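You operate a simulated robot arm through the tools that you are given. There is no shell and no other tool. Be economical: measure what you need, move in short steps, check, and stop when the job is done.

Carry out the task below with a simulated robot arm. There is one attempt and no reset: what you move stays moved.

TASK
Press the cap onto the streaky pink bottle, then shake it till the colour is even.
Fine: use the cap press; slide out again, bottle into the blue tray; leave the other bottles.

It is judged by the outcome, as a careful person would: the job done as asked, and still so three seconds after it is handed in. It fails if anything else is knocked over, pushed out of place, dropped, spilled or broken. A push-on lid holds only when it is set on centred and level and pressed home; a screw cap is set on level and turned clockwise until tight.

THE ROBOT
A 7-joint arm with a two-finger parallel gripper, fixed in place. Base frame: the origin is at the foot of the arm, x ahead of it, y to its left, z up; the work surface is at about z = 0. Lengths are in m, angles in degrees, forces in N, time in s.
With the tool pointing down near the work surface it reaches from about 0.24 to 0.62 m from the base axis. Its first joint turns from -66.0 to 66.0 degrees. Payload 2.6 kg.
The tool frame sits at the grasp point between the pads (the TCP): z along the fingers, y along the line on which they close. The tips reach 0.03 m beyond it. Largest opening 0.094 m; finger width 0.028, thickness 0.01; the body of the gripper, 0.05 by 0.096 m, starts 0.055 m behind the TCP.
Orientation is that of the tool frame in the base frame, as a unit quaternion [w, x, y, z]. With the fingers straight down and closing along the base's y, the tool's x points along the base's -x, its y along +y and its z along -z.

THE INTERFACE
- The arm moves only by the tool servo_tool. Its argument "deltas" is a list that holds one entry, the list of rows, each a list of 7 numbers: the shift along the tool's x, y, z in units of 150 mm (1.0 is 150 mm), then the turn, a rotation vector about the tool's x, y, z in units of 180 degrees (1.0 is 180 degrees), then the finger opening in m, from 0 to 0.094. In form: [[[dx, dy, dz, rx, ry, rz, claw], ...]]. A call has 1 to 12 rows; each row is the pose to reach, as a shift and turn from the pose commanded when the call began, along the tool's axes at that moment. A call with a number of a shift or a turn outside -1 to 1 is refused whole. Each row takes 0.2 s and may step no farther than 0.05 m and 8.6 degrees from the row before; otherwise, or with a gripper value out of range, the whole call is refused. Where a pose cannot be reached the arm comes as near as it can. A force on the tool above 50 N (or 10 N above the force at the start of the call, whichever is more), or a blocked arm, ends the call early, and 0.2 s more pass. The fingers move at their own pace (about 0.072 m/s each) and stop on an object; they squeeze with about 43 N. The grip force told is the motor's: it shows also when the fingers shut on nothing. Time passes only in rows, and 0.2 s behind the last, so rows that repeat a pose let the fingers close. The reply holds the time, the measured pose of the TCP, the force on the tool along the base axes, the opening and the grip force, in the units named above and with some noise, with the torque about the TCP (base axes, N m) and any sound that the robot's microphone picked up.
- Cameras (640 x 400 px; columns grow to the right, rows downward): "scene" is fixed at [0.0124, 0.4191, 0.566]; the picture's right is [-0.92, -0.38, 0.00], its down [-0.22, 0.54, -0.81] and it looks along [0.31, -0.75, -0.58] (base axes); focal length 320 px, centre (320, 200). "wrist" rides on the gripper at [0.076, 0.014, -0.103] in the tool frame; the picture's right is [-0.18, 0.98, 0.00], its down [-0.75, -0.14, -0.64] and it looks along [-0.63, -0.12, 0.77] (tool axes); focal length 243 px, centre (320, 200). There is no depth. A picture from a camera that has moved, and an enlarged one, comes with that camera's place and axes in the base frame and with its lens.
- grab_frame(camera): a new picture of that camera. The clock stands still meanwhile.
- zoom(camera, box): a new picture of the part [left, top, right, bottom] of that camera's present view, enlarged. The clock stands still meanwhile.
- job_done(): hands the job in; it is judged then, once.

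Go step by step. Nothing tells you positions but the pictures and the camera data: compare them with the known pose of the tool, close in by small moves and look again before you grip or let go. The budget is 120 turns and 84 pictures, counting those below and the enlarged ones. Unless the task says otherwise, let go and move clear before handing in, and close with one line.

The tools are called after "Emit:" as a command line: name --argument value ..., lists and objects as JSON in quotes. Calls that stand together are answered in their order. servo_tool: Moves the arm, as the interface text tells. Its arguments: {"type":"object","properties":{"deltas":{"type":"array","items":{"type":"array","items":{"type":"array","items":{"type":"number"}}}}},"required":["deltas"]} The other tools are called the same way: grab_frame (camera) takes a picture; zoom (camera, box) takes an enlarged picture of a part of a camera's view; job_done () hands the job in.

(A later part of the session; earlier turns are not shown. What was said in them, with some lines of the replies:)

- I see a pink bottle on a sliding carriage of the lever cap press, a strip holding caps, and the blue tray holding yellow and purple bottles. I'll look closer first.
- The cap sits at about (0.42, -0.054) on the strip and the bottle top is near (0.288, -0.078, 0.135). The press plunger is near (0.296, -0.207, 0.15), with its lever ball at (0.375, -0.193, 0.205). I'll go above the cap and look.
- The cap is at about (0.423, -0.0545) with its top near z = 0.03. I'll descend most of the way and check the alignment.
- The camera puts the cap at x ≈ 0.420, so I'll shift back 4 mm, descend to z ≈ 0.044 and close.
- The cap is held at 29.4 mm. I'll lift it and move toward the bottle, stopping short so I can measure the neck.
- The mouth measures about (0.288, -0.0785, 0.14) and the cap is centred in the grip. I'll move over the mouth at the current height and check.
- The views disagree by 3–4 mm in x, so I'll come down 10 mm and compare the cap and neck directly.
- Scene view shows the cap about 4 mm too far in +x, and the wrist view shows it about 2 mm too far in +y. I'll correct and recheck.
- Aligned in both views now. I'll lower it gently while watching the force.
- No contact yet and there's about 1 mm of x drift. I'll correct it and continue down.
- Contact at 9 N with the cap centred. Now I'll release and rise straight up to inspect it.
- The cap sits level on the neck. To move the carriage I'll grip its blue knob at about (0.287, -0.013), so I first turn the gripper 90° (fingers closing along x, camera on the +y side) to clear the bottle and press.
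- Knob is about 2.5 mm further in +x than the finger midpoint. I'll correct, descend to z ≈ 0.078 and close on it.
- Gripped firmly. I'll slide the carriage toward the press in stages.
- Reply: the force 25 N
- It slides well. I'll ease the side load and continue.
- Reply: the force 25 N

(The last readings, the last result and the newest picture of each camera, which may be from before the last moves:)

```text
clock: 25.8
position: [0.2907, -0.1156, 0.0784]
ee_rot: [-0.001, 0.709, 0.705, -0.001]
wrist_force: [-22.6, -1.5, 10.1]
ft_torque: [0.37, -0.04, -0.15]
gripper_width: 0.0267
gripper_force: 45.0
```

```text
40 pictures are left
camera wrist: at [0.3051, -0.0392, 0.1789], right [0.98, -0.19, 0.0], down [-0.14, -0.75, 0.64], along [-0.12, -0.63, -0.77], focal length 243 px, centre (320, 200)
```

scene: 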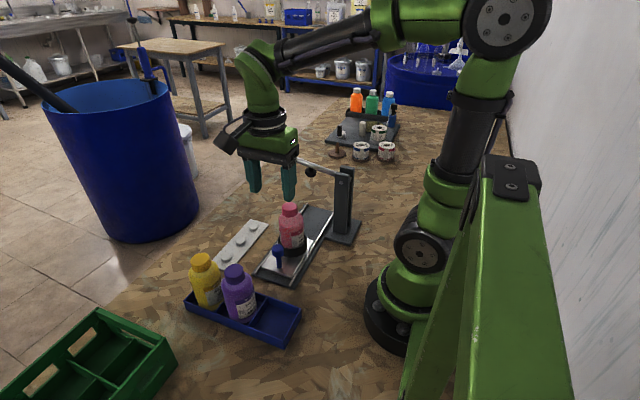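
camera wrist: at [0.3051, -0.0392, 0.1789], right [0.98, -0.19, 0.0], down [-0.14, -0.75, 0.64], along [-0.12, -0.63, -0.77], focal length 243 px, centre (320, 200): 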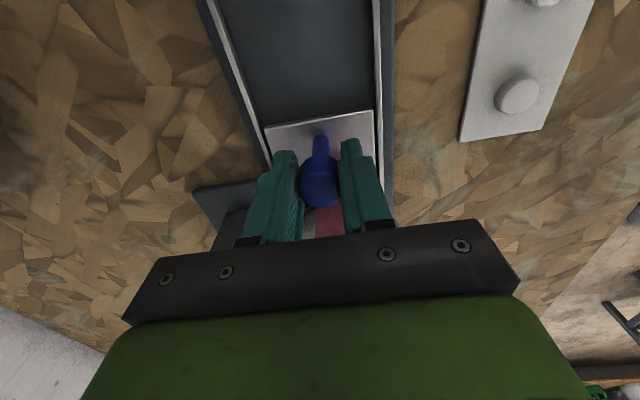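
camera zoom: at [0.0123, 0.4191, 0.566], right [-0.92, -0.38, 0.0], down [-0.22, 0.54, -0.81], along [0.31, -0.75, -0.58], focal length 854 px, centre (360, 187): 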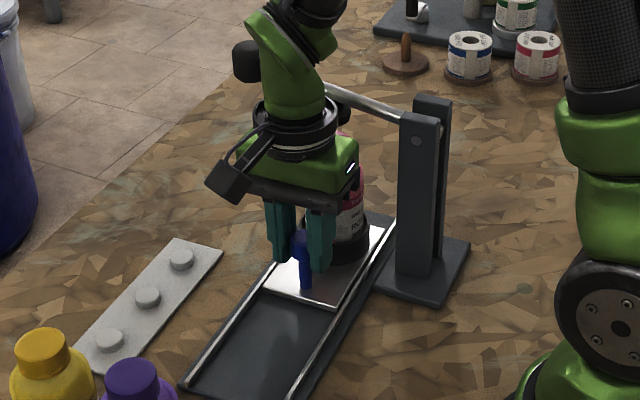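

Emit:
servo_tool --deltas '[[[0, -0.01, 0, 0, 0, 0, 0.01], [-0.04, -0.01, 0, 0, 0, 0, 0.01], [-0.08, -0.01, 0, 0, 0, 0, 0.01], [-0.12, -0.01, 0, 0, 0, 0, 0.01], [-0.15, -0.01, 0, 0, 0, 0, 0.01], [-0.18, -0.01, 0, 0, 0, 0, 0.01], [-0.2, -0.01, 0, 0, 0, 0, 0.01]]]'

Emit:
zoom --camera "scene" --box '[230, 130, 380, 280]'

```text
clock: 27.2
position: [0.2893, -0.1339, 0.0793]
ee_rot: [-0.005, 0.706, 0.708, 0.004]
wrist_force: [-0.8, 3.8, 3.5]
ft_torque: [-0.3, -0.12, -0.06]
gripper_width: 0.0259
gripper_force: 44.8
stopped in row 6: the force on the tool passed its limit at 56 N (the readings are from after the stop); the commanded pose is now the measured one
```

```text
2.67 times, centred on (305, 205) of scene
camera zoom: at [0.0124, 0.419, 0.566], right [-0.92, -0.38, 0.0], down [-0.22, 0.54, -0.81], along [0.31, -0.75, -0.58], focal length 854 px, centre (360, 187)
```

zoom: 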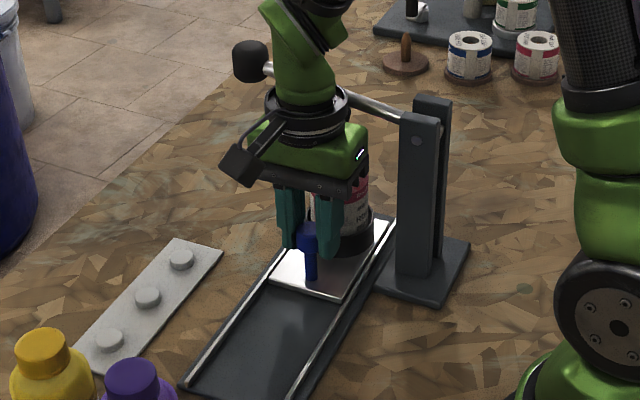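

Hit the end stop after about 127 mm, matching the plunger position. I'll release, back away in +y and rise.

Emit:
servo_tool --deltas '[[[0, 0, 0, 0, 0, 0, 0.06], [0, 0, 0, 0, 0, 0, 0.06], [0, 0, 0, 0, 0, 0, 0.06], [0.1, 0, -0.05, 0, 0, 0, 0.06], [0.3, 0, -0.2, 0, 0, 0, 0.06], [0.5, 0, -0.45, 0, 0, 0, 0.06], [0.55, 0, -0.75, 0, 0, 0, 0.06], [0.55, 0, -1.0, 0, 0, 0, 0.06], [0.55, 0, -1.0, 0, 0, 0, 0.06]]]'

Emit:
zoom --camera "scene" --box '[240, 130, 370, 260]'

Emit:
grab_frame --camera "wrist"

```text
clock: 29.2
position: [0.2914, -0.0558, 0.2276]
ee_rot: [-0.005, 0.706, 0.708, 0.003]
wrist_force: [-0.2, 0.7, -0.3]
ft_torque: [0.0, 0.01, -0.01]
gripper_width: 0.0597
gripper_force: 0.1
```

```text
3.08 times, centred on (305, 195) of scene
camera zoom: at [0.0124, 0.4191, 0.566], right [-0.92, -0.38, 0.0], down [-0.22, 0.54, -0.81], along [0.31, -0.75, -0.58], focal length 985 px, centre (366, 215)
```

zoom: 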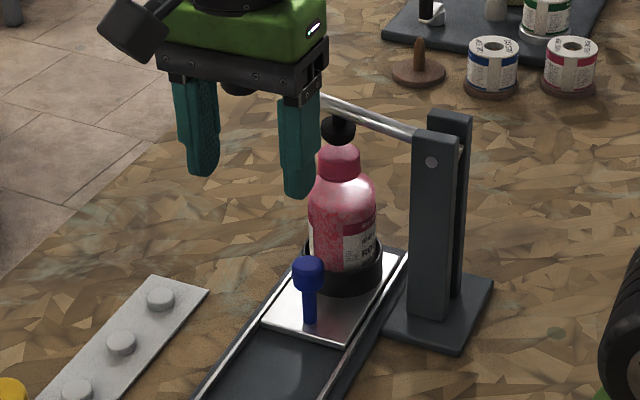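

```text
37 pictures are left
camera wrist: at [0.3059, 0.0178, 0.3315], right [0.98, -0.18, 0.0], down [-0.14, -0.76, 0.63], along [-0.12, -0.62, -0.77], focal length 243 px, centre (320, 200)
```

wrist: 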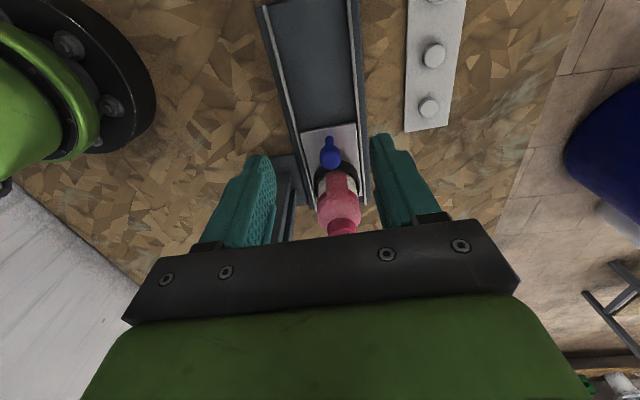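

Bottle is under the plunger. Next I close the fingers and go above the lever ball at about (0.373, -0.194, 0.205).

Emit:
servo_tool --deltas '[[[0, 0.1, -0.15, 0, 0, 0, 0.0], [-0.05, 0.25, -0.34, 0, 0, 0, 0.0], [-0.2, 0.4, -0.34, 0, 0, 0, 0.0], [-0.4, 0.55, -0.34, 0, 0, 0, 0.0], [-0.6, 0.55, -0.34, 0, 0, 0, 0.0], [-0.8, 0.55, -0.34, 0, 0, 0, 0.0], [-0.947, 0.55, -0.34, 0, 0, 0, 0.0], [-0.947, 0.55, -0.34, 0, 0, 0, 0.0]]]'

Emit:
zoom --camera "scene" --box '[220, 90, 380, 220]'

Emit:
grab_frame --camera "wrist"

```text
clock: 31.0
position: [0.3697, -0.1991, 0.2782]
ee_rot: [-0.006, 0.706, 0.708, 0.004]
wrist_force: [0.1, -0.3, -0.3]
ft_torque: [0.0, -0.02, 0.0]
gripper_width: 0.0
gripper_force: 32.8
```

```text
3.08 times, centred on (300, 155) of scene
camera zoom: at [0.0124, 0.4191, 0.566], right [-0.92, -0.38, 0.0], down [-0.22, 0.54, -0.81], along [0.31, -0.75, -0.58], focal length 985 px, centre (382, 338)
```

zoom: 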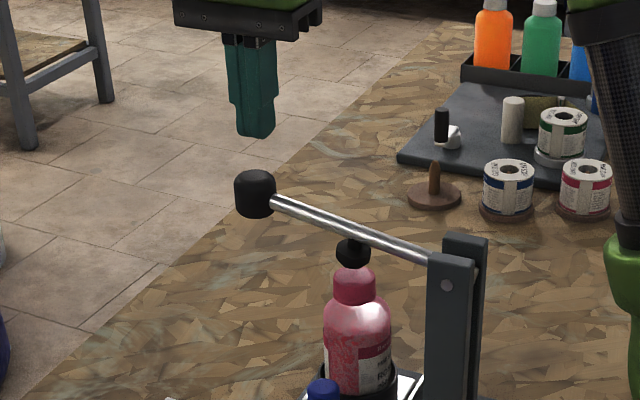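

```text
35 pictures are left
camera wrist: at [0.3848, -0.1223, 0.3824], right [0.98, -0.18, 0.0], down [-0.14, -0.76, 0.63], along [-0.12, -0.62, -0.77], focal length 243 px, centre (320, 200)
```

wrist: 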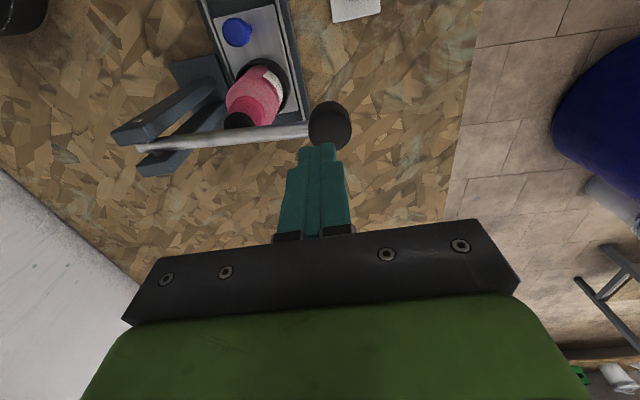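

The ball is about 5 mm further in +x and 4 mm in +y. I'll shift over and press down in small steps, watching force.

Emit:
servo_tool --deltas '[[[0.027, 0.035, 0.05, 0, 0, 0, 0.0], [0.027, 0.035, 0.12, 0, 0, 0, 0.0], [0.027, 0.035, 0.18, 0, 0, 0, 0.0], [0.027, 0.035, 0.22, 0, 0, 0, 0.0], [0.027, 0.035, 0.25, 0, 0, 0, 0.0], [0.027, 0.035, 0.28, 0, 0, 0, 0.0]]]'

Emit:
zoom --camera "scene" --box '[220, 110, 380, 240]'

```text
clock: 32.4
position: [0.3762, -0.1908, 0.2375]
ee_rot: [-0.005, 0.706, 0.708, 0.004]
wrist_force: [0.5, -0.2, 1.9]
ft_torque: [-0.03, -0.01, 0.0]
gripper_width: 0.0
gripper_force: 33.4
```

```text
3.08 times, centred on (300, 175) of scene
camera zoom: at [0.0124, 0.4191, 0.566], right [-0.92, -0.38, 0.0], down [-0.22, 0.54, -0.81], along [0.31, -0.75, -0.58], focal length 985 px, centre (382, 277)
```

zoom: 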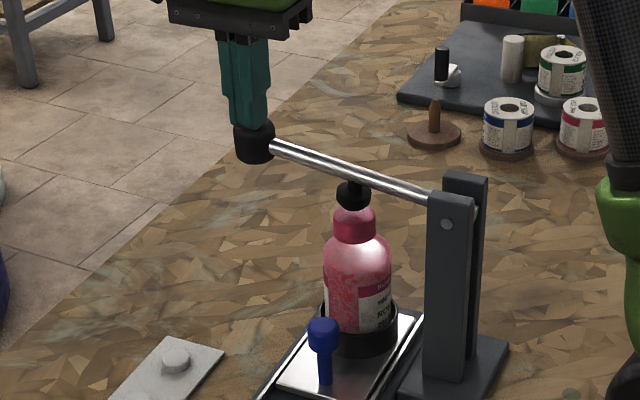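

Emit:
servo_tool --deltas '[[[0, 0, 0.03, 0, 0, 0, 0.0], [0, 0, 0.06, 0, 0, 0, 0.0], [0, 0, 0.09, 0, 0, 0, 0.0], [0, 0, 0.12, 0, 0, 0, 0.0], [0, 0, 0.12, 0, 0, 0, 0.0]]]'

Emit:
zoom --camera "scene" --box '[220, 110, 380, 240]'

```text
clock: 33.6
position: [0.3778, -0.1917, 0.2177]
ee_rot: [-0.005, 0.706, 0.708, 0.003]
wrist_force: [1.3, -0.2, 2.6]
ft_torque: [0.03, -0.02, 0.02]
gripper_width: 0.0
gripper_force: 32.8
```

```text
3.08 times, centred on (300, 175) of scene
camera zoom: at [0.0124, 0.4191, 0.566], right [-0.92, -0.38, 0.0], down [-0.22, 0.54, -0.81], along [0.31, -0.75, -0.58], focal length 985 px, centre (382, 277)
```

zoom: 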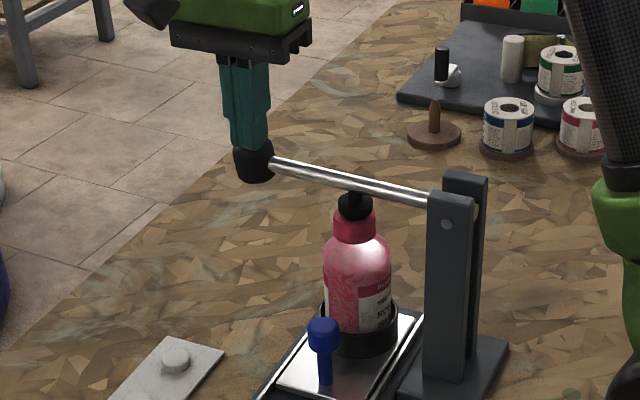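

Emit:
servo_tool --deltas '[[[0, 0, 0.015, 0, 0, 0, 0.0], [0, 0, 0.03, 0, 0, 0, 0.0], [0, 0, 0.045, 0, 0, 0, 0.0], [0, 0, 0.06, 0, 0, 0, 0.0], [0, 0, 0.075, 0, 0, 0, 0.0], [0, 0, 0.09, 0, 0, 0, 0.0], [0, 0, 0.1, 0, 0, 0, 0.0]]]'

Emit:
zoom --camera "scene" --box '[270, 150, 350, 230]'

```text
clock: 35.2
position: [0.3802, -0.1935, 0.2095]
ee_rot: [0.002, 0.708, 0.707, 0.007]
wrist_force: [-7.2, 3.8, 19.2]
ft_torque: [-0.05, 0.19, -0.13]
gripper_width: 0.0001
gripper_force: 33.0
heard: snap
stopped in row 7: the force on the tool passed its limit at 52 N (the readings are from after the stop); the commanded pose is now the measured one
```

```text
5.00 times, centred on (310, 190) of scene
camera zoom: at [0.0123, 0.4191, 0.566], right [-0.92, -0.38, 0.0], down [-0.22, 0.54, -0.81], along [0.31, -0.75, -0.58], focal length 1601 px, centre (370, 250)
```

zoom: 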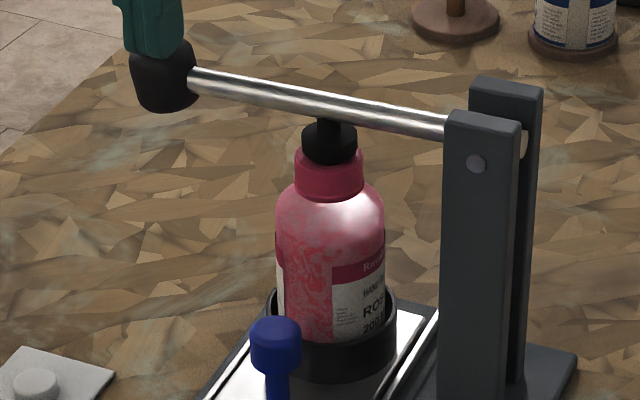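

A snap was heard at 52 N, so the cap is home. I'll lift off slowly and see whether the lever springs back.

Emit:
servo_tool --deltas '[[[0, 0, -0.04, 0, 0, 0, 0.0], [0, 0, -0.1, 0, 0, 0, 0.0], [0, 0, -0.16, 0, 0, 0, 0.0], [0, 0, -0.22, 0, 0, 0, 0.0], [0, 0, -0.3, 0, 0, 0, 0.0], [0, 0, -0.4, 0, 0, 0, 0.0], [0, 0, -0.5, 0, 0, 0, 0.0], [0, 0, -0.5, 0, 0, 0, 0.0]]]'

Emit:
zoom --camera "scene" --box '[240, 120, 360, 240]'

```text
clock: 37.0
position: [0.3796, -0.1931, 0.2826]
ee_rot: [0.0, 0.707, 0.708, 0.006]
wrist_force: [0.3, 0.3, 0.1]
ft_torque: [-0.05, 0.03, 0.0]
gripper_width: 0.0
gripper_force: 33.8
```

```text
3.33 times, centred on (300, 180) of scene
camera zoom: at [0.0124, 0.4191, 0.566], right [-0.92, -0.38, 0.0], down [-0.22, 0.54, -0.81], along [0.31, -0.75, -0.58], focal length 1067 px, centre (387, 267)
```

zoom: 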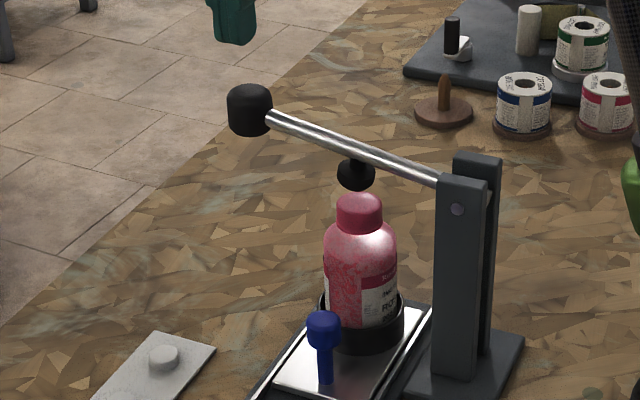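

The lever sprung back and the cap is seated level. Now back to the knob along the reverse path.

Emit:
servo_tool --deltas '[[[0.15, 0, 0, 0, 0, 0, 0.06], [0.4, -0.1, 0, 0, 0, 0, 0.06], [0.65, -0.25, 0, 0, 0, 0, 0.06], [0.85, -0.4, 0.1, 0, 0, 0, 0.06], [0.923, -0.55, 0.25, 0, 0, 0, 0.06], [0.923, -0.6, 0.5, 0, 0, 0, 0.06], [0.923, -0.6, 0.7, 0, 0, 0, 0.06], [0.923, -0.6, 0.9, 0, 0, 0, 0.06], [0.923, -0.6, 0.9, 0, 0, 0, 0.06]]]'

Emit:
grab_frame --camera "wrist"

```text
clock: 39.0
position: [0.2915, -0.0531, 0.1474]
ee_rot: [0.0, 0.707, 0.707, 0.005]
wrist_force: [-0.8, -0.4, 0.6]
ft_torque: [-0.01, 0.01, 0.01]
gripper_width: 0.06
gripper_force: 0.1
```

```text
30 pictures are left
camera wrist: at [0.3045, 0.0233, 0.2514], right [0.98, -0.18, 0.01], down [-0.14, -0.76, 0.63], along [-0.11, -0.62, -0.77], focal length 243 px, centre (320, 200)
```

wrist: 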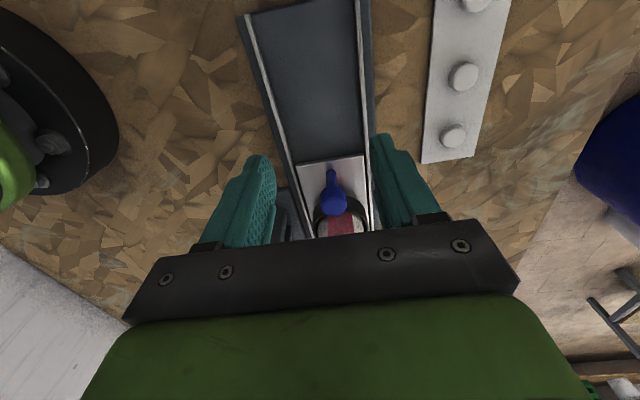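

Emit:
servo_tool --deltas '[[[0, 0, 0.2, 0, 0, 0, 0.06], [0, 0, 0.4, 0, 0, 0, 0.06], [0, 0, 0.47, 0, 0, 0, 0.06], [-0.15, 0, 0.47, 0, 0, 0, 0.06], [-0.3, 0, 0.47, 0, 0, 0, 0.06], [-0.42, 0, 0.47, 0, 0, 0, 0.06], [-0.5, 0, 0.47, 0, 0, 0, 0.06], [-0.5, 0, 0.47, 0, 0, 0, 0.06], [-0.5, 0, 0.47, 0, 0, 0, 0.01], [-0.5, 0, 0.47, 0, 0, 0, 0.01], [-0.5, 0, 0.47, 0, 0, 0, 0.01]]]'

Emit:
zoom --camera "scene" --box '[240, 150, 360, 270]'

```text
clock: 41.4
position: [0.2898, -0.1259, 0.0767]
ee_rot: [0.002, 0.706, 0.708, 0.006]
wrist_force: [12.2, -0.9, -6.6]
ft_torque: [-0.3, -0.01, 0.17]
gripper_width: 0.0273
gripper_force: 45.1
```

```text
3.33 times, centred on (300, 210) of scene
camera zoom: at [0.0124, 0.4191, 0.566], right [-0.92, -0.38, 0.0], down [-0.22, 0.54, -0.81], along [0.31, -0.75, -0.58], focal length 1067 px, centre (387, 167)
```

zoom: 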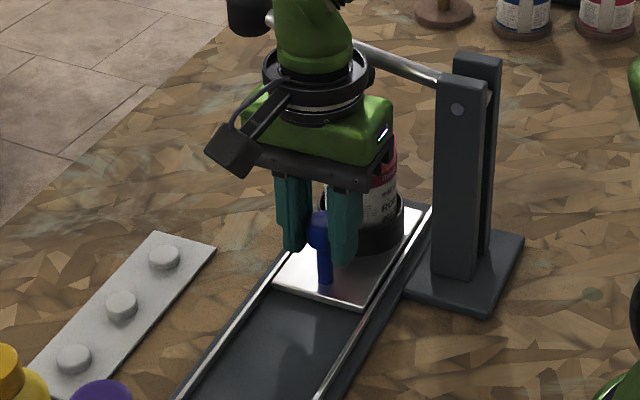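

Gripped. Pulling the carriage back out toward its start.

Emit:
servo_tool --deltas '[[[0.04, 0.004, 0, 0, 0, 0, 0.01], [0.12, 0.004, 0, 0, 0, 0, 0.01], [0.2, 0.004, 0, 0, 0, 0, 0.01], [0.29, 0.004, 0, 0, 0, 0, 0.01], [0.38, 0.004, 0, 0, 0, 0, 0.01], [0.47, 0.004, 0, 0, 0, 0, 0.01], [0.56, 0.004, 0, 0, 0, 0, 0.01], [0.64, 0.004, 0, 0, 0, 0, 0.01], [0.71, 0.004, 0, 0, 0, 0, 0.01], [0.77, 0.004, 0, 0, 0, 0, 0.01], [0.8, 0.004, 0, 0, 0, 0, 0.01], [0.8, 0.004, 0, 0, 0, 0, 0.01]]]'

Emit:
zoom --camera "scene" --box '[220, 150, 360, 290]'

```text
clock: 44.0
position: [0.2908, -0.0072, 0.0778]
ee_rot: [-0.001, 0.707, 0.708, 0.006]
wrist_force: [-4.0, -2.2, -9.4]
ft_torque: [0.5, 0.02, -0.13]
gripper_width: 0.0268
gripper_force: 44.8
```

```text
2.86 times, centred on (290, 220) of scene
camera zoom: at [0.0124, 0.4191, 0.566], right [-0.92, -0.38, 0.0], down [-0.22, 0.54, -0.81], along [0.31, -0.75, -0.58], focal length 915 px, centre (406, 143)
```

zoom: 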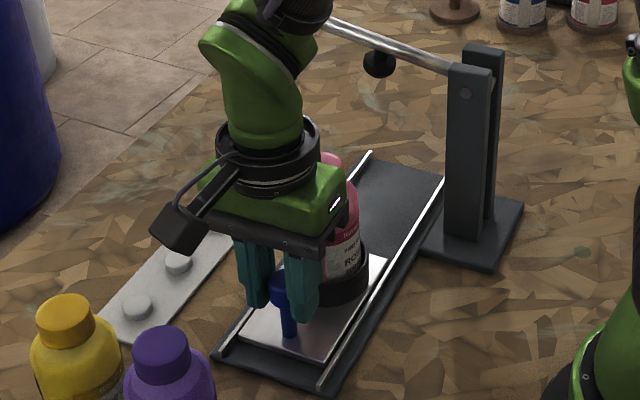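

About 8 mm remain to its original spot, so I'll finish the pull and then release.

Emit:
servo_tool --deltas '[[[0.02, 0, 0, 0, 0, 0, 0.01], [0.04, 0, 0, 0, 0, 0, 0.01], [0.055, 0, 0, 0, 0, 0, 0.01], [0.055, 0, 0, 0, 0, 0, 0.01]]]'

Emit:
servo_tool --deltas '[[[0, 0, 0, 0, 0, 0, 0.06], [0, 0, 0, 0, 0, 0, 0.06], [0, 0, 0, 0, 0, 0, 0.06], [0, 0, -0.1, 0, 0, 0, 0.06], [0, 0, -0.35, 0, 0, 0, 0.06], [0, 0, -0.65, 0, 0, 0, 0.06], [0, 0, -1.0, 0, 0, 0, 0.06], [0, 0, -1.0, 0, 0, 0, 0.06]]]'

Emit:
grab_frame --camera "scene"

Emit:
grab_frame --camera "wrist"

```text
clock: 44.7
position: [0.2903, -0.0068, 0.0769]
ee_rot: [0.003, 0.709, 0.705, 0.003]
wrist_force: [-0.3, -3.2, -1.6]
ft_torque: [0.31, -0.01, 0.09]
gripper_width: 0.0266
gripper_force: 45.2
stopped in row 3: the force on the tool passed its limit at 54 N (the readings are from after the stop); the commanded pose is now the measured one
```

```text
refused: row 7 steps farther than a row can; nothing moved
```

```text
27 pictures are left
```

scene: 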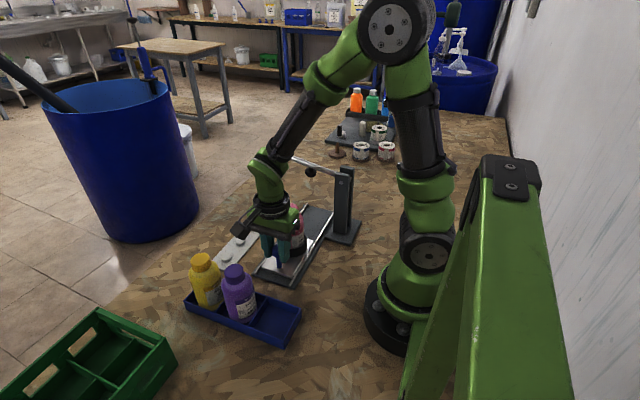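

```text
26 pictures are left
camera wrist: at [0.3045, 0.0694, 0.1805], right [0.98, -0.19, 0.01], down [-0.15, -0.75, 0.64], along [-0.12, -0.63, -0.77], focal length 243 px, centre (320, 200)
```

wrist: 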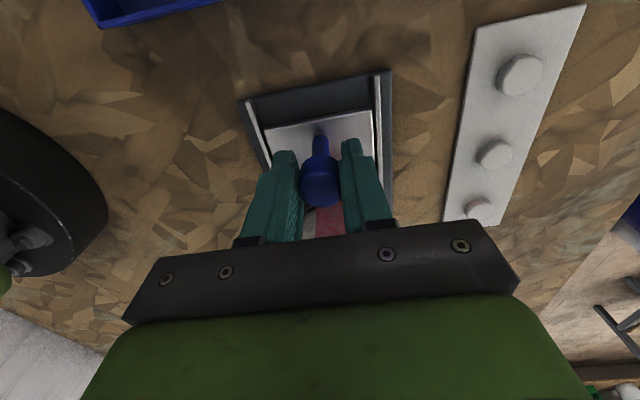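

The carriage is at its outer stop, as at the start. I'll release, rise, and move over the bottle.

Emit:
servo_tool --deltas '[[[0, 0, 0, 0, 0, 0, 0.06], [0, 0, 0, 0, 0, 0, 0.06], [0, 0, 0, 0, 0, 0, 0.06], [0, 0, -0.2, 0, 0, 0, 0.06], [0, 0, -0.5, 0, 0, 0, 0.08], [0, 0, -0.75, 0, 0, 0, 0.09], [-0.1, 0, -1.0, 0, 0, 0, 0.09], [-0.25, -0.01, -1.0, 0, 0, 0, 0.09], [-0.4, -0.02, -1.0, 0, 0, 0, 0.09], [-0.4, -0.02, -1.0, 0, 0, 0, 0.09]]]'

Emit:
grab_frame --camera "wrist"

Emit:
zoom --camera "scene" --box '[240, 140, 340, 260]'

```text
clock: 46.9
position: [0.2864, -0.067, 0.2307]
ee_rot: [0.003, 0.71, 0.704, 0.003]
wrist_force: [0.1, 0.3, 0.5]
ft_torque: [-0.01, 0.0, 0.0]
gripper_width: 0.0899
gripper_force: 0.1
```

```text
25 pictures are left
camera wrist: at [0.3011, 0.0102, 0.333], right [0.98, -0.19, 0.01], down [-0.15, -0.75, 0.64], along [-0.12, -0.63, -0.77], focal length 243 px, centre (320, 200)
```

wrist: 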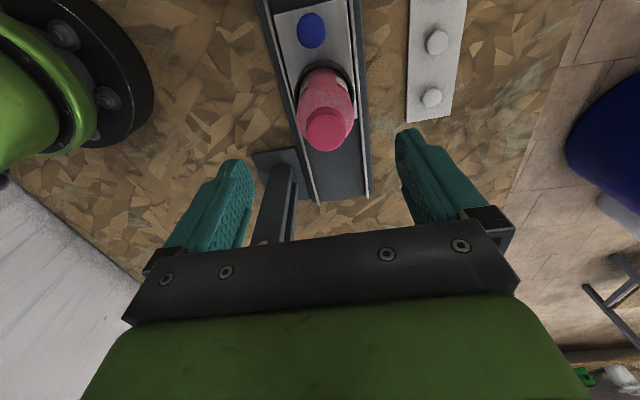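

```text
3.33 times, centred on (290, 200) of scene
camera zoom: at [0.0124, 0.4191, 0.566], right [-0.92, -0.38, 0.0], down [-0.22, 0.54, -0.81], along [0.31, -0.75, -0.58], focal length 1067 px, centre (420, 200)
```

zoom: 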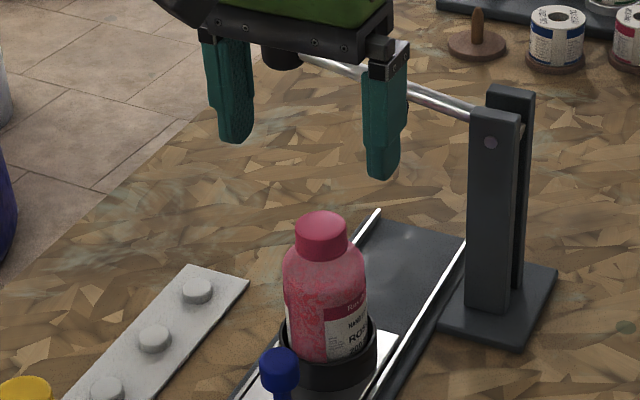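

Emit:
servo_tool --deltas '[[[-0.08, 0.011, 0, 0, 0, 0, 0.09], [-0.08, 0.011, 0.2, 0, 0, 0, 0.09], [-0.08, 0.011, 0.4, 0, 0, 0, 0.09], [-0.08, 0.011, 0.6, 0, 0, 0, 0.09], [-0.08, 0.011, 0.75, 0, 0, 0, 0.09], [-0.08, 0.011, 0.87, 0, 0, 0, 0.09], [-0.08, 0.011, 0.87, 0, 0, 0, 0.09]]]'

Emit:
grab_frame --camera "wrist"

Emit:
zoom --camera "scene" --box '[240, 140, 340, 260]'

```text
clock: 48.5
position: [0.287, -0.0777, 0.0976]
ee_rot: [0.001, 0.709, 0.705, 0.003]
wrist_force: [-0.6, -0.1, -0.3]
ft_torque: [0.02, 0.0, 0.0]
gripper_width: 0.0901
gripper_force: 0.0
```

```text
23 pictures are left
camera wrist: at [0.302, -0.0016, 0.2008], right [0.98, -0.19, 0.01], down [-0.15, -0.75, 0.64], along [-0.12, -0.63, -0.77], focal length 243 px, centre (320, 200)
```

wrist: 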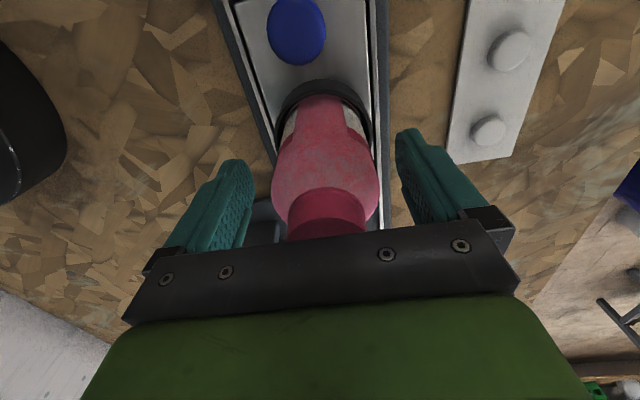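

```text
3.33 times, centred on (290, 200) of scene
camera zoom: at [0.0124, 0.4191, 0.566], right [-0.92, -0.38, 0.0], down [-0.22, 0.54, -0.81], along [0.31, -0.75, -0.58], focal length 1067 px, centre (420, 200)
```

zoom: 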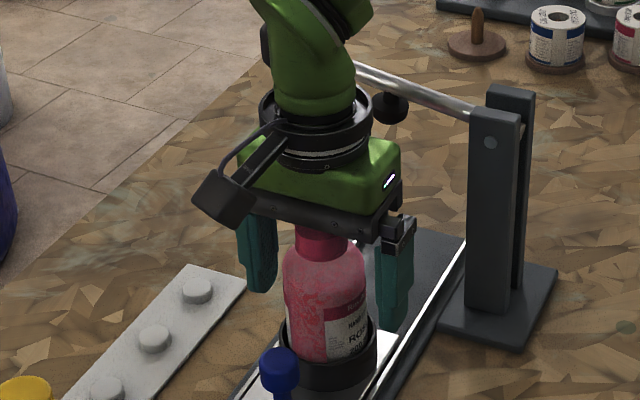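

The bottle is centred between the open fingers. Closing.

Emit:
servo_tool --deltas '[[[0, 0, 0, 0, 0, 0, 0.05], [0, 0, 0, 0, 0, 0, 0.03], [0, 0, 0, 0, 0, 0, 0.03], [0, 0, 0, 0, 0, 0, 0.03]]]'

```text
clock: 49.5
position: [0.2875, -0.0786, 0.0984]
ee_rot: [0.001, 0.709, 0.705, 0.003]
wrist_force: [0.4, -0.5, 0.7]
ft_torque: [-0.06, 0.03, 0.05]
gripper_width: 0.0558
gripper_force: 42.7
```

Emit:
servo_tool --deltas '[[[0, 0, -0.1, 0, 0, 0, 0.03], [0, 0, -0.25, 0, 0, 0, 0.03], [0, 0, -0.45, 0, 0, 0, 0.03], [0, 0, -0.7, 0, 0, 0, 0.03], [0, 0, -0.95, 0, 0, 0, 0.03], [0, 0, -1.0, 0, 0, 0, 0.03]]]'

Emit:
grab_frame --camera "scene"

```text
clock: 50.9
position: [0.2897, -0.0782, 0.2485]
ee_rot: [0.002, 0.709, 0.705, 0.003]
wrist_force: [0.1, -0.2, -2.3]
ft_torque: [0.0, 0.03, -0.02]
gripper_width: 0.0557
gripper_force: 43.1
```

```text
21 pictures are left
```

scene: 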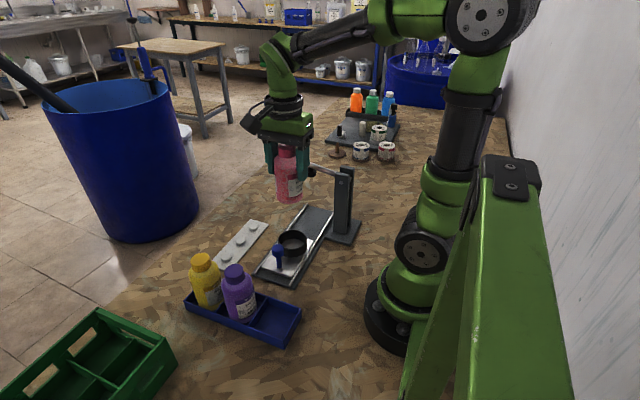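

Bottle is out. I'll turn the gripper back to closing along y while moving to a clear area for shaking.

Emit:
servo_tool --deltas '[[[0.036, 0.06, -0.06, 0, 0, -0.046, 0.03], [0.072, 0.12, -0.12, 0, 0, -0.092, 0.03], [0.108, 0.18, -0.18, 0, 0, -0.138, 0.03], [0.144, 0.24, -0.24, 0, 0, -0.184, 0.03], [0.18, 0.3, -0.3, 0, 0, -0.23, 0.03], [0.216, 0.36, -0.36, 0, 0, -0.276, 0.03], [0.252, 0.42, -0.42, 0, 0, -0.322, 0.03], [0.288, 0.48, -0.48, 0, 0, -0.368, 0.03], [0.324, 0.54, -0.53, 0, 0, -0.414, 0.03], [0.36, 0.6, -0.53, 0, 0, -0.458, 0.03], [0.4, 0.65, -0.53, 0, 0, -0.5, 0.03], [0.4, 0.65, -0.53, 0, 0, -0.5, 0.03]]]'

Emit:
servo_tool --deltas '[[[0, 0, -0.3, 0, 0, 0, 0.03], [0, 0, 0, 0, 0, 0, 0.03], [0, 0, -0.3, 0, 0, 0, 0.03], [0, 0, 0, 0, 0, 0, 0.03], [0, 0, -0.3, 0, 0, 0, 0.03], [0, 0, 0, 0, 0, 0, 0.03], [0, 0, -0.3, 0, 0, 0, 0.03], [0, 0, 0, 0, 0, 0, 0.03]]]'

Emit:
zoom --camera "scene" --box '[200, 90, 360, 220]'

```text
clock: 53.5
position: [0.3852, -0.0213, 0.3261]
ee_rot: [0.003, 0.002, 1.0, -0.002]
wrist_force: [0.3, -0.2, -1.7]
ft_torque: [-0.03, 0.01, -0.01]
gripper_width: 0.0554
gripper_force: 42.9
```

```text
clock: 55.3
position: [0.3826, -0.0177, 0.3281]
ee_rot: [0.004, 0.003, 1.0, 0.0]
wrist_force: [0.0, 0.8, -2.0]
ft_torque: [-0.02, -0.01, 0.0]
gripper_width: 0.0552
gripper_force: 43.1
```

```text
3.08 times, centred on (280, 155) of scene
camera zoom: at [0.0124, 0.4191, 0.566], right [-0.92, -0.38, 0.0], down [-0.22, 0.54, -0.81], along [0.31, -0.75, -0.58], focal length 985 px, centre (443, 338)
```

zoom: 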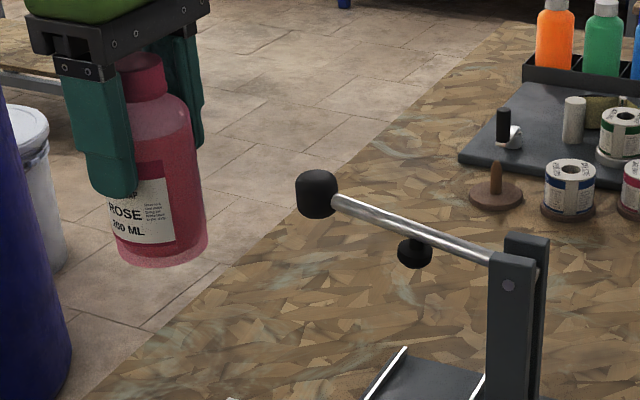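

Color is already blending and the cap holds. More shaking.

Emit:
servo_tool --deltas '[[[0, 0, -0.32, 0, 0, 0, 0.03], [0, 0, 0, 0, 0, 0, 0.03], [0, 0, -0.32, 0, 0, 0, 0.03], [0, 0, 0, 0, 0, 0, 0.03], [0, 0, -0.32, 0, 0, 0, 0.03], [0, 0, 0, 0, 0, 0, 0.03], [0, 0, -0.32, 0, 0, 0, 0.03], [0, 0, 0, 0, 0, 0, 0.03], [0, 0, -0.32, 0, 0, 0, 0.03], [0, 0, 0, 0, 0, 0, 0.03], [0, 0, -0.32, 0, 0, 0, 0.03], [0, 0, 0, 0, 0, 0, 0.03]]]'

Emit:
servo_tool --deltas '[[[0, 0, -0.32, 0, 0, 0, 0.03], [0, 0, 0, 0, 0, 0, 0.03], [0, 0, -0.32, 0, 0, 0, 0.03], [0, 0, 0, 0, 0, 0, 0.03], [0, 0, -0.32, 0, 0, 0, 0.03], [0, 0, 0, 0, 0, 0, 0.03], [0, 0, -0.32, 0, 0, 0, 0.03], [0, 0, 0, 0, 0, 0, 0.03], [0, 0, -0.32, 0, 0, 0, 0.03], [0, 0, 0, 0, 0, 0, 0.03], [0, 0, -0.32, 0, 0, 0, 0.03], [0, 0, 0, 0, 0, 0, 0.03]]]'

Emit:
zoom --camera "scene" --box '[205, 90, 265, 170]'

```text
clock: 57.9
position: [0.3859, -0.0235, 0.3305]
ee_rot: [0.002, 0.003, 1.0, 0.001]
wrist_force: [-0.3, -0.6, -2.7]
ft_torque: [0.01, 0.01, -0.05]
gripper_width: 0.0556
gripper_force: 43.1
```

```text
clock: 60.5
position: [0.383, -0.0166, 0.3258]
ee_rot: [0.004, 0.002, 1.0, 0.0]
wrist_force: [0.2, -0.2, -2.2]
ft_torque: [-0.03, -0.02, 0.0]
gripper_width: 0.0553
gripper_force: 43.0
```

```text
5.00 times, centred on (235, 130) of scene
camera zoom: at [0.0124, 0.4191, 0.566], right [-0.92, -0.38, 0.0], down [-0.22, 0.54, -0.81], along [0.31, -0.75, -0.58], focal length 1601 px, centre (745, 550)
```

zoom: 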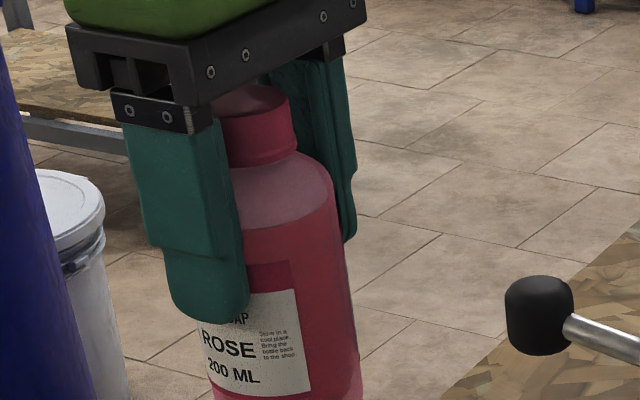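

The colour looks even. One more shake round for good measure, then over to the tray's empty cell.

Emit:
servo_tool --deltas '[[[0, 0, -0.32, 0, 0, 0, 0.03], [0, 0, 0, 0, 0, 0, 0.03], [0, 0, -0.32, 0, 0, 0, 0.03], [0, 0, 0, 0, 0, 0, 0.03], [0, 0, -0.32, 0, 0, 0, 0.03], [0, 0, 0, 0, 0, 0, 0.03], [0, 0, -0.32, 0, 0, 0, 0.03], [0, 0, 0, 0, 0, 0, 0.03], [0, 0, -0.32, 0, 0, 0, 0.03], [0, 0, 0, 0, 0, 0, 0.03]]]'

Emit:
servo_tool --deltas '[[[0.1, 0.1, 0, 0, 0, 0, 0.03], [0.25, 0.25, 0, 0, 0, 0, 0.03], [0.4, 0.4, 0, 0, 0, 0, 0.03], [0.55, 0.55, 0, 0, 0, 0, 0.03], [0.7, 0.7, 0, 0, 0, 0, 0.03], [0.82, 0.82, 0, 0, 0, 0, 0.03], [0.913, 0.887, 0, 0, 0, 0, 0.03], [0.913, 0.887, 0, 0, 0, 0, 0.03]]]'

Emit:
grab_frame --camera "wrist"

Emit:
grab_frame --camera "scene"

```text
clock: 62.7
position: [0.3865, -0.0195, 0.3282]
ee_rot: [0.004, 0.003, 1.0, 0.0]
wrist_force: [0.1, -0.6, -1.8]
ft_torque: [0.01, -0.02, -0.03]
gripper_width: 0.0551
gripper_force: 42.7
```

```text
clock: 64.5
position: [0.251, 0.1124, 0.3247]
ee_rot: [0.003, 0.004, 1.0, 0.001]
wrist_force: [0.6, 1.0, -2.1]
ft_torque: [-0.03, -0.03, -0.04]
gripper_width: 0.0553
gripper_force: 43.1
```

```text
18 pictures are left
camera wrist: at [0.1738, 0.1285, 0.4274], right [0.19, 0.98, 0.0], down [0.75, -0.15, 0.65], along [0.63, -0.12, -0.76], focal length 243 px, centre (320, 200)
```

wrist: 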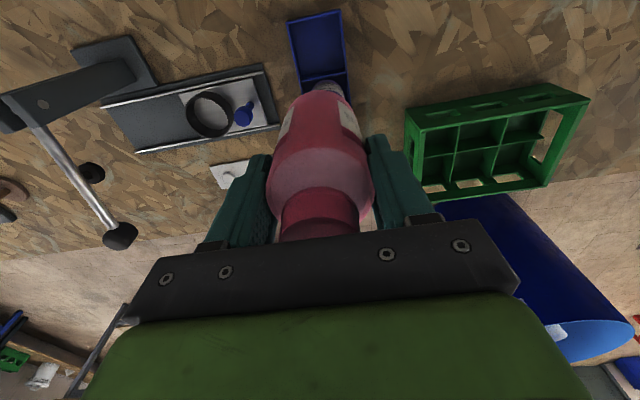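

```text
17 pictures are left
```

scene: 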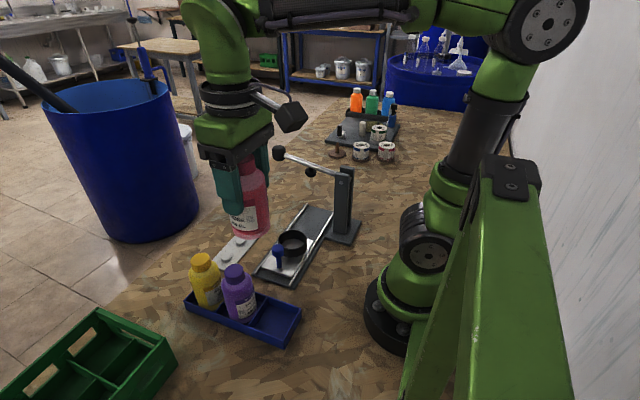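

Emit:
zoom --camera "wrist" --box '[260, 0, 380, 100]'

Emit:
zoom --camera "scene" --box '[170, 240, 320, 350]'

```text
4.00 times, centred on (320, 50) of wrist
camera zoom: at [0.1738, 0.1285, 0.4274], right [0.19, 0.98, 0.0], down [0.75, -0.15, 0.65], along [0.63, -0.12, -0.76], focal length 970 px, centre (320, 800)
```

zoom: 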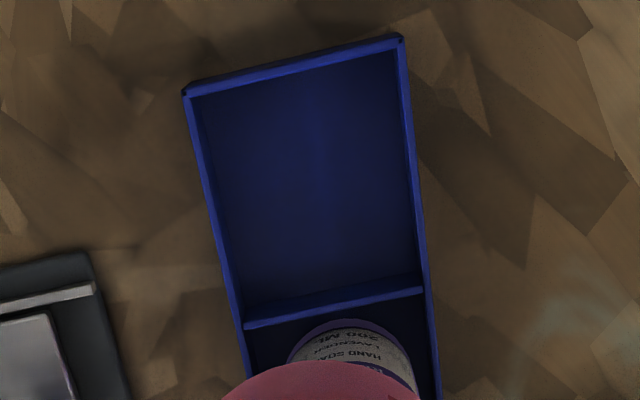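

```text
3.64 times, centred on (245, 295) of scene
camera zoom: at [0.0124, 0.4191, 0.566], right [-0.92, -0.38, 0.0], down [-0.22, 0.54, -0.81], along [0.31, -0.75, -0.58], focal length 1164 px, centre (593, -146)
```

zoom: 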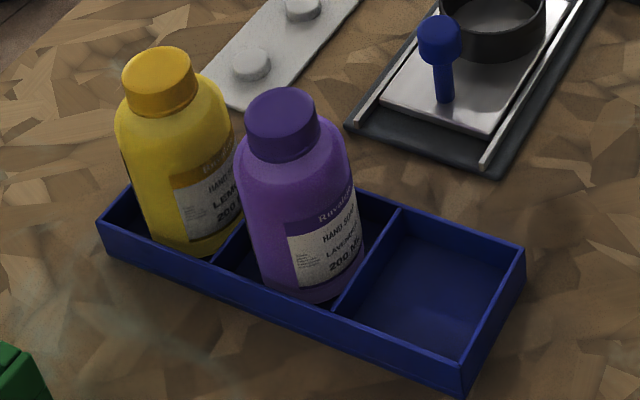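

The empty cell is centred near (0.230, 0.117), about 74 × 70 mm. I'll move over it and descend partway.

Emit:
servo_tool --deltas '[[[0.07, 0.013, 0, 0, 0, 0, 0.03], [0.14, 0.013, 0.05, 0, 0, 0, 0.03], [0.14, 0.013, 0.25, 0, 0, 0, 0.03], [0.14, 0.013, 0.5, 0, 0, 0, 0.03], [0.14, 0.013, 0.75, 0, 0, 0, 0.03], [0.14, 0.013, 0.95, 0, 0, 0, 0.03], [0.14, 0.013, 1.0, 0, 0, 0, 0.03], [0.14, 0.013, 1.0, 0, 0, 0, 0.03]]]'

Emit:
zoom --camera "scene" --box '[170, 200, 330, 350]'

Emit:
grab_frame --camera "wrist"

```text
clock: 66.3
position: [0.23, 0.118, 0.1746]
ee_rot: [0.004, 0.003, 1.0, 0.001]
wrist_force: [-0.6, -0.4, -1.9]
ft_torque: [0.01, -0.02, 0.0]
gripper_width: 0.0556
gripper_force: 42.9
```

```text
2.67 times, centred on (250, 275) of scene
camera zoom: at [0.0124, 0.4191, 0.566], right [-0.92, -0.38, 0.0], down [-0.22, 0.54, -0.81], along [0.31, -0.75, -0.58], focal length 854 px, centre (507, 0)
```

zoom: 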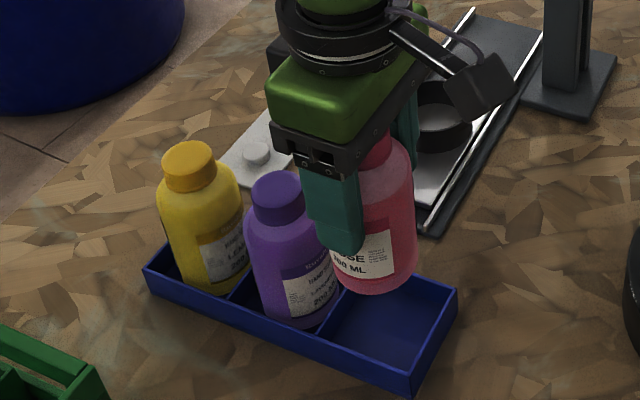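

```text
13 pictures are left
camera wrist: at [0.1526, 0.1335, 0.2766], right [0.19, 0.98, 0.0], down [0.75, -0.15, 0.65], along [0.64, -0.12, -0.76], focal length 243 px, centre (320, 200)
```

wrist: 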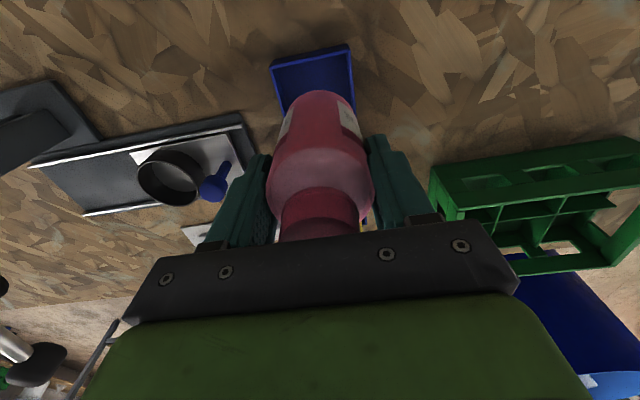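

Projected landing point is the cell's centre. Descending, slowly near the bottom.

Emit:
servo_tool --deltas '[[[0, 0, 0.15, 0, 0, 0, 0.03], [0, 0, 0.3, 0, 0, 0, 0.03], [0, 0, 0.42, 0, 0, 0, 0.03], [0, 0, 0.5, 0, 0, 0, 0.03], [0, 0, 0.5, 0, 0, 0, 0.03]]]'

Emit:
zoom --camera "scene" --box '[170, 200, 330, 350]'

```text
clock: 67.5
position: [0.2296, 0.1159, 0.1009]
ee_rot: [0.003, 0.003, 1.0, 0.001]
wrist_force: [-0.5, 0.0, -1.8]
ft_torque: [-0.02, 0.02, 0.0]
gripper_width: 0.0553
gripper_force: 43.2
```

```text
2.67 times, centred on (250, 275) of scene
camera zoom: at [0.0124, 0.4191, 0.566], right [-0.92, -0.38, 0.0], down [-0.22, 0.54, -0.81], along [0.31, -0.75, -0.58], focal length 854 px, centre (507, 0)
```

zoom: 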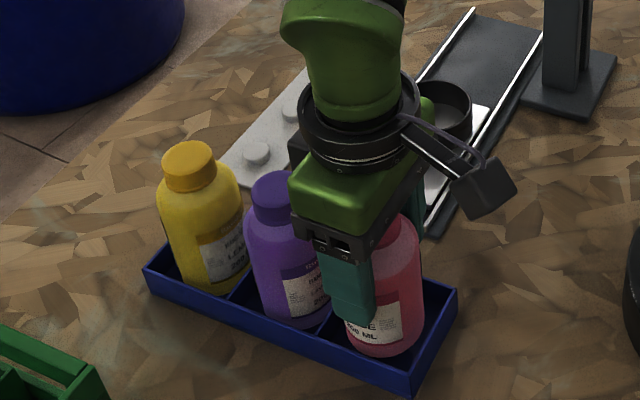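

Emit:
servo_tool --deltas '[[[0, 0, 0.03, 0, 0, 0, 0.03], [0, 0, 0.06, 0, 0, 0, 0.03], [0, 0, 0.075, 0, 0, 0, 0.03], [0, 0, 0.075, 0, 0, 0, 0.03]]]'

Emit:
servo_tool --deltas '[[[0, 0, 0.01, 0, 0, 0, 0.03], [0, 0, 0.02, 0, 0, 0, 0.03], [0, 0, 0.02, 0, 0, 0, 0.03]]]'

Emit:
zoom --camera "scene" --box '[210, 250, 310, 350]'

```text
clock: 68.5
position: [0.2276, 0.1159, 0.0913]
ee_rot: [0.002, 0.003, 1.0, 0.001]
wrist_force: [0.5, -0.4, -1.9]
ft_torque: [0.01, -0.01, 0.01]
gripper_width: 0.0552
gripper_force: 43.5
```

```text
clock: 69.3
position: [0.2302, 0.1164, 0.0884]
ee_rot: [0.002, 0.004, 1.0, 0.0]
wrist_force: [-2.9, -4.7, 17.3]
ft_torque: [-0.43, 0.64, 0.01]
gripper_width: 0.0552
gripper_force: 43.4
```

```text
4.00 times, centred on (260, 300) of scene
camera zoom: at [0.0123, 0.419, 0.566], right [-0.92, -0.38, 0.0], down [-0.22, 0.54, -0.81], along [0.31, -0.75, -0.58], focal length 1281 px, centre (560, -200)
```

zoom: 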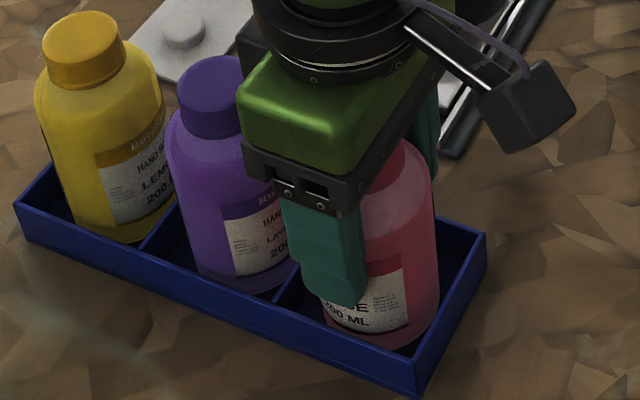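

Firm contact with the tray floor. Easing off slightly, releasing, and rising straight up.

Emit:
servo_tool --deltas '[[[0, 0, -0.005, 0, 0, 0, 0.03], [0, 0, -0.005, 0, 0, 0, 0.065], [0, 0, -0.005, 0, 0, 0, 0.08], [0, 0, -0.005, 0, 0, 0, 0.08], [0, 0, -0.15, 0, 0, 0, 0.08], [0, 0, -0.4, 0, 0, 0, 0.08], [0, 0, -0.7, 0, 0, 0, 0.08], [0, 0, -1.0, 0, 0, 0, 0.08], [0, 0, -1.0, 0, 0, 0, 0.08]]]'

Emit:
zoom --camera "scene" --box '[170, 200, 330, 350]'

Emit:
grab_frame --camera "wrist"

```text
clock: 71.3
position: [0.2277, 0.1166, 0.2363]
ee_rot: [0.004, 0.004, 1.0, 0.0]
wrist_force: [0.0, 0.3, 0.4]
ft_torque: [-0.01, -0.01, -0.03]
gripper_width: 0.0801
gripper_force: 0.1
```

```text
2.67 times, centred on (250, 275) of scene
camera zoom: at [0.0124, 0.4191, 0.566], right [-0.92, -0.38, 0.0], down [-0.22, 0.54, -0.81], along [0.31, -0.75, -0.58], focal length 854 px, centre (507, 0)
```

zoom: 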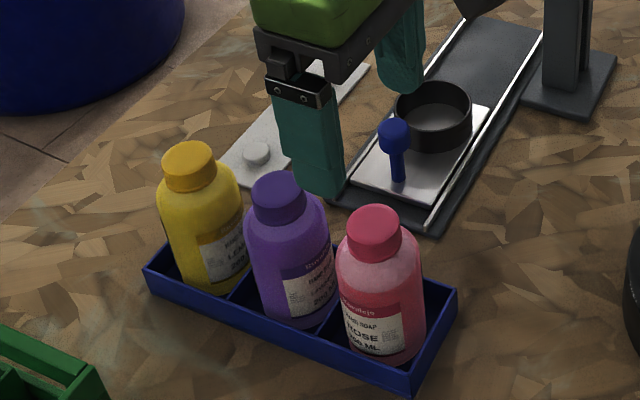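

```text
9 pictures are left
camera wrist: at [0.1512, 0.1316, 0.3381], right [0.19, 0.98, 0.0], down [0.75, -0.15, 0.65], along [0.64, -0.12, -0.76], focal length 243 px, centre (320, 200)
```

wrist: 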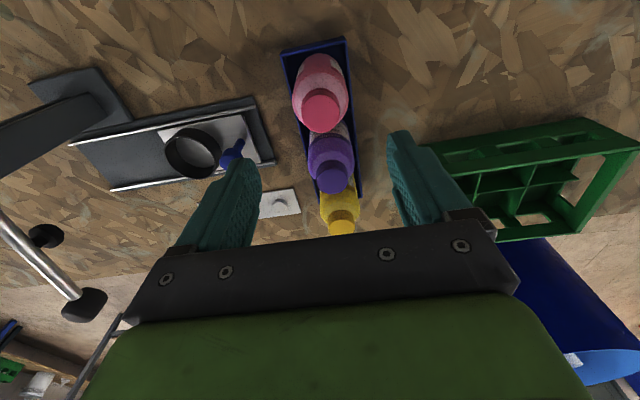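

Emit:
zoom --camera "scene" --box '[240, 270, 290, 340]'

Emit:
grab_frame --camera "scene"

```text
5.71 times, centred on (265, 305) of scene
camera zoom: at [0.0124, 0.4191, 0.566], right [-0.92, -0.38, 0.0], down [-0.22, 0.54, -0.81], along [0.31, -0.75, -0.58], focal length 1830 px, centre (634, -400)
```

zoom: 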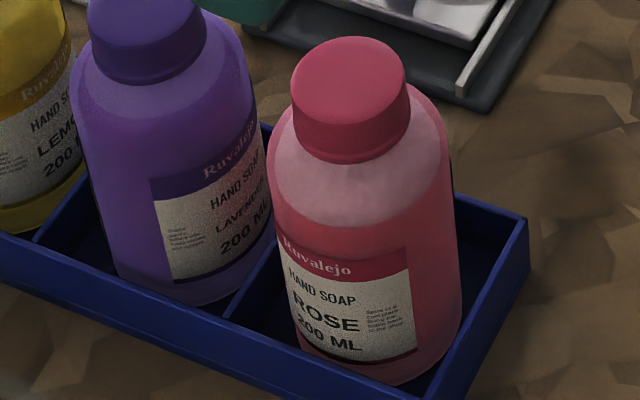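

```text
7 pictures are left
```

scene: 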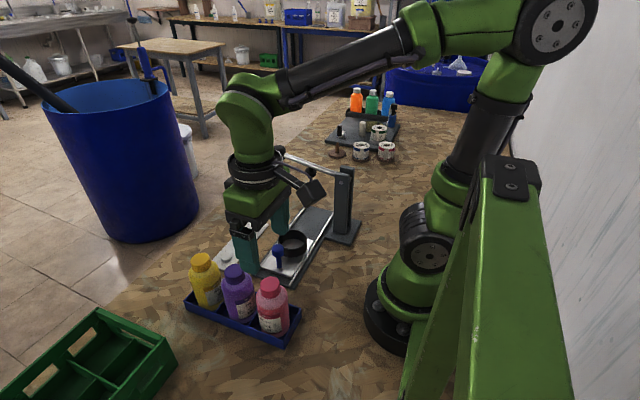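

The pink bottle is capped, evenly coloured and upright in the tray's third cell. The carriage is back out, everything else is in place and the gripper is clear.

Emit:
job_done

```text
The job is handed in.
```

The cap is pressed home (it snapped at 52 N), the pink bottle is shaken to an even colour, and it stands upright in the blue tray's empty cell. The press carriage is slid back out, and the other bottles were left alone.
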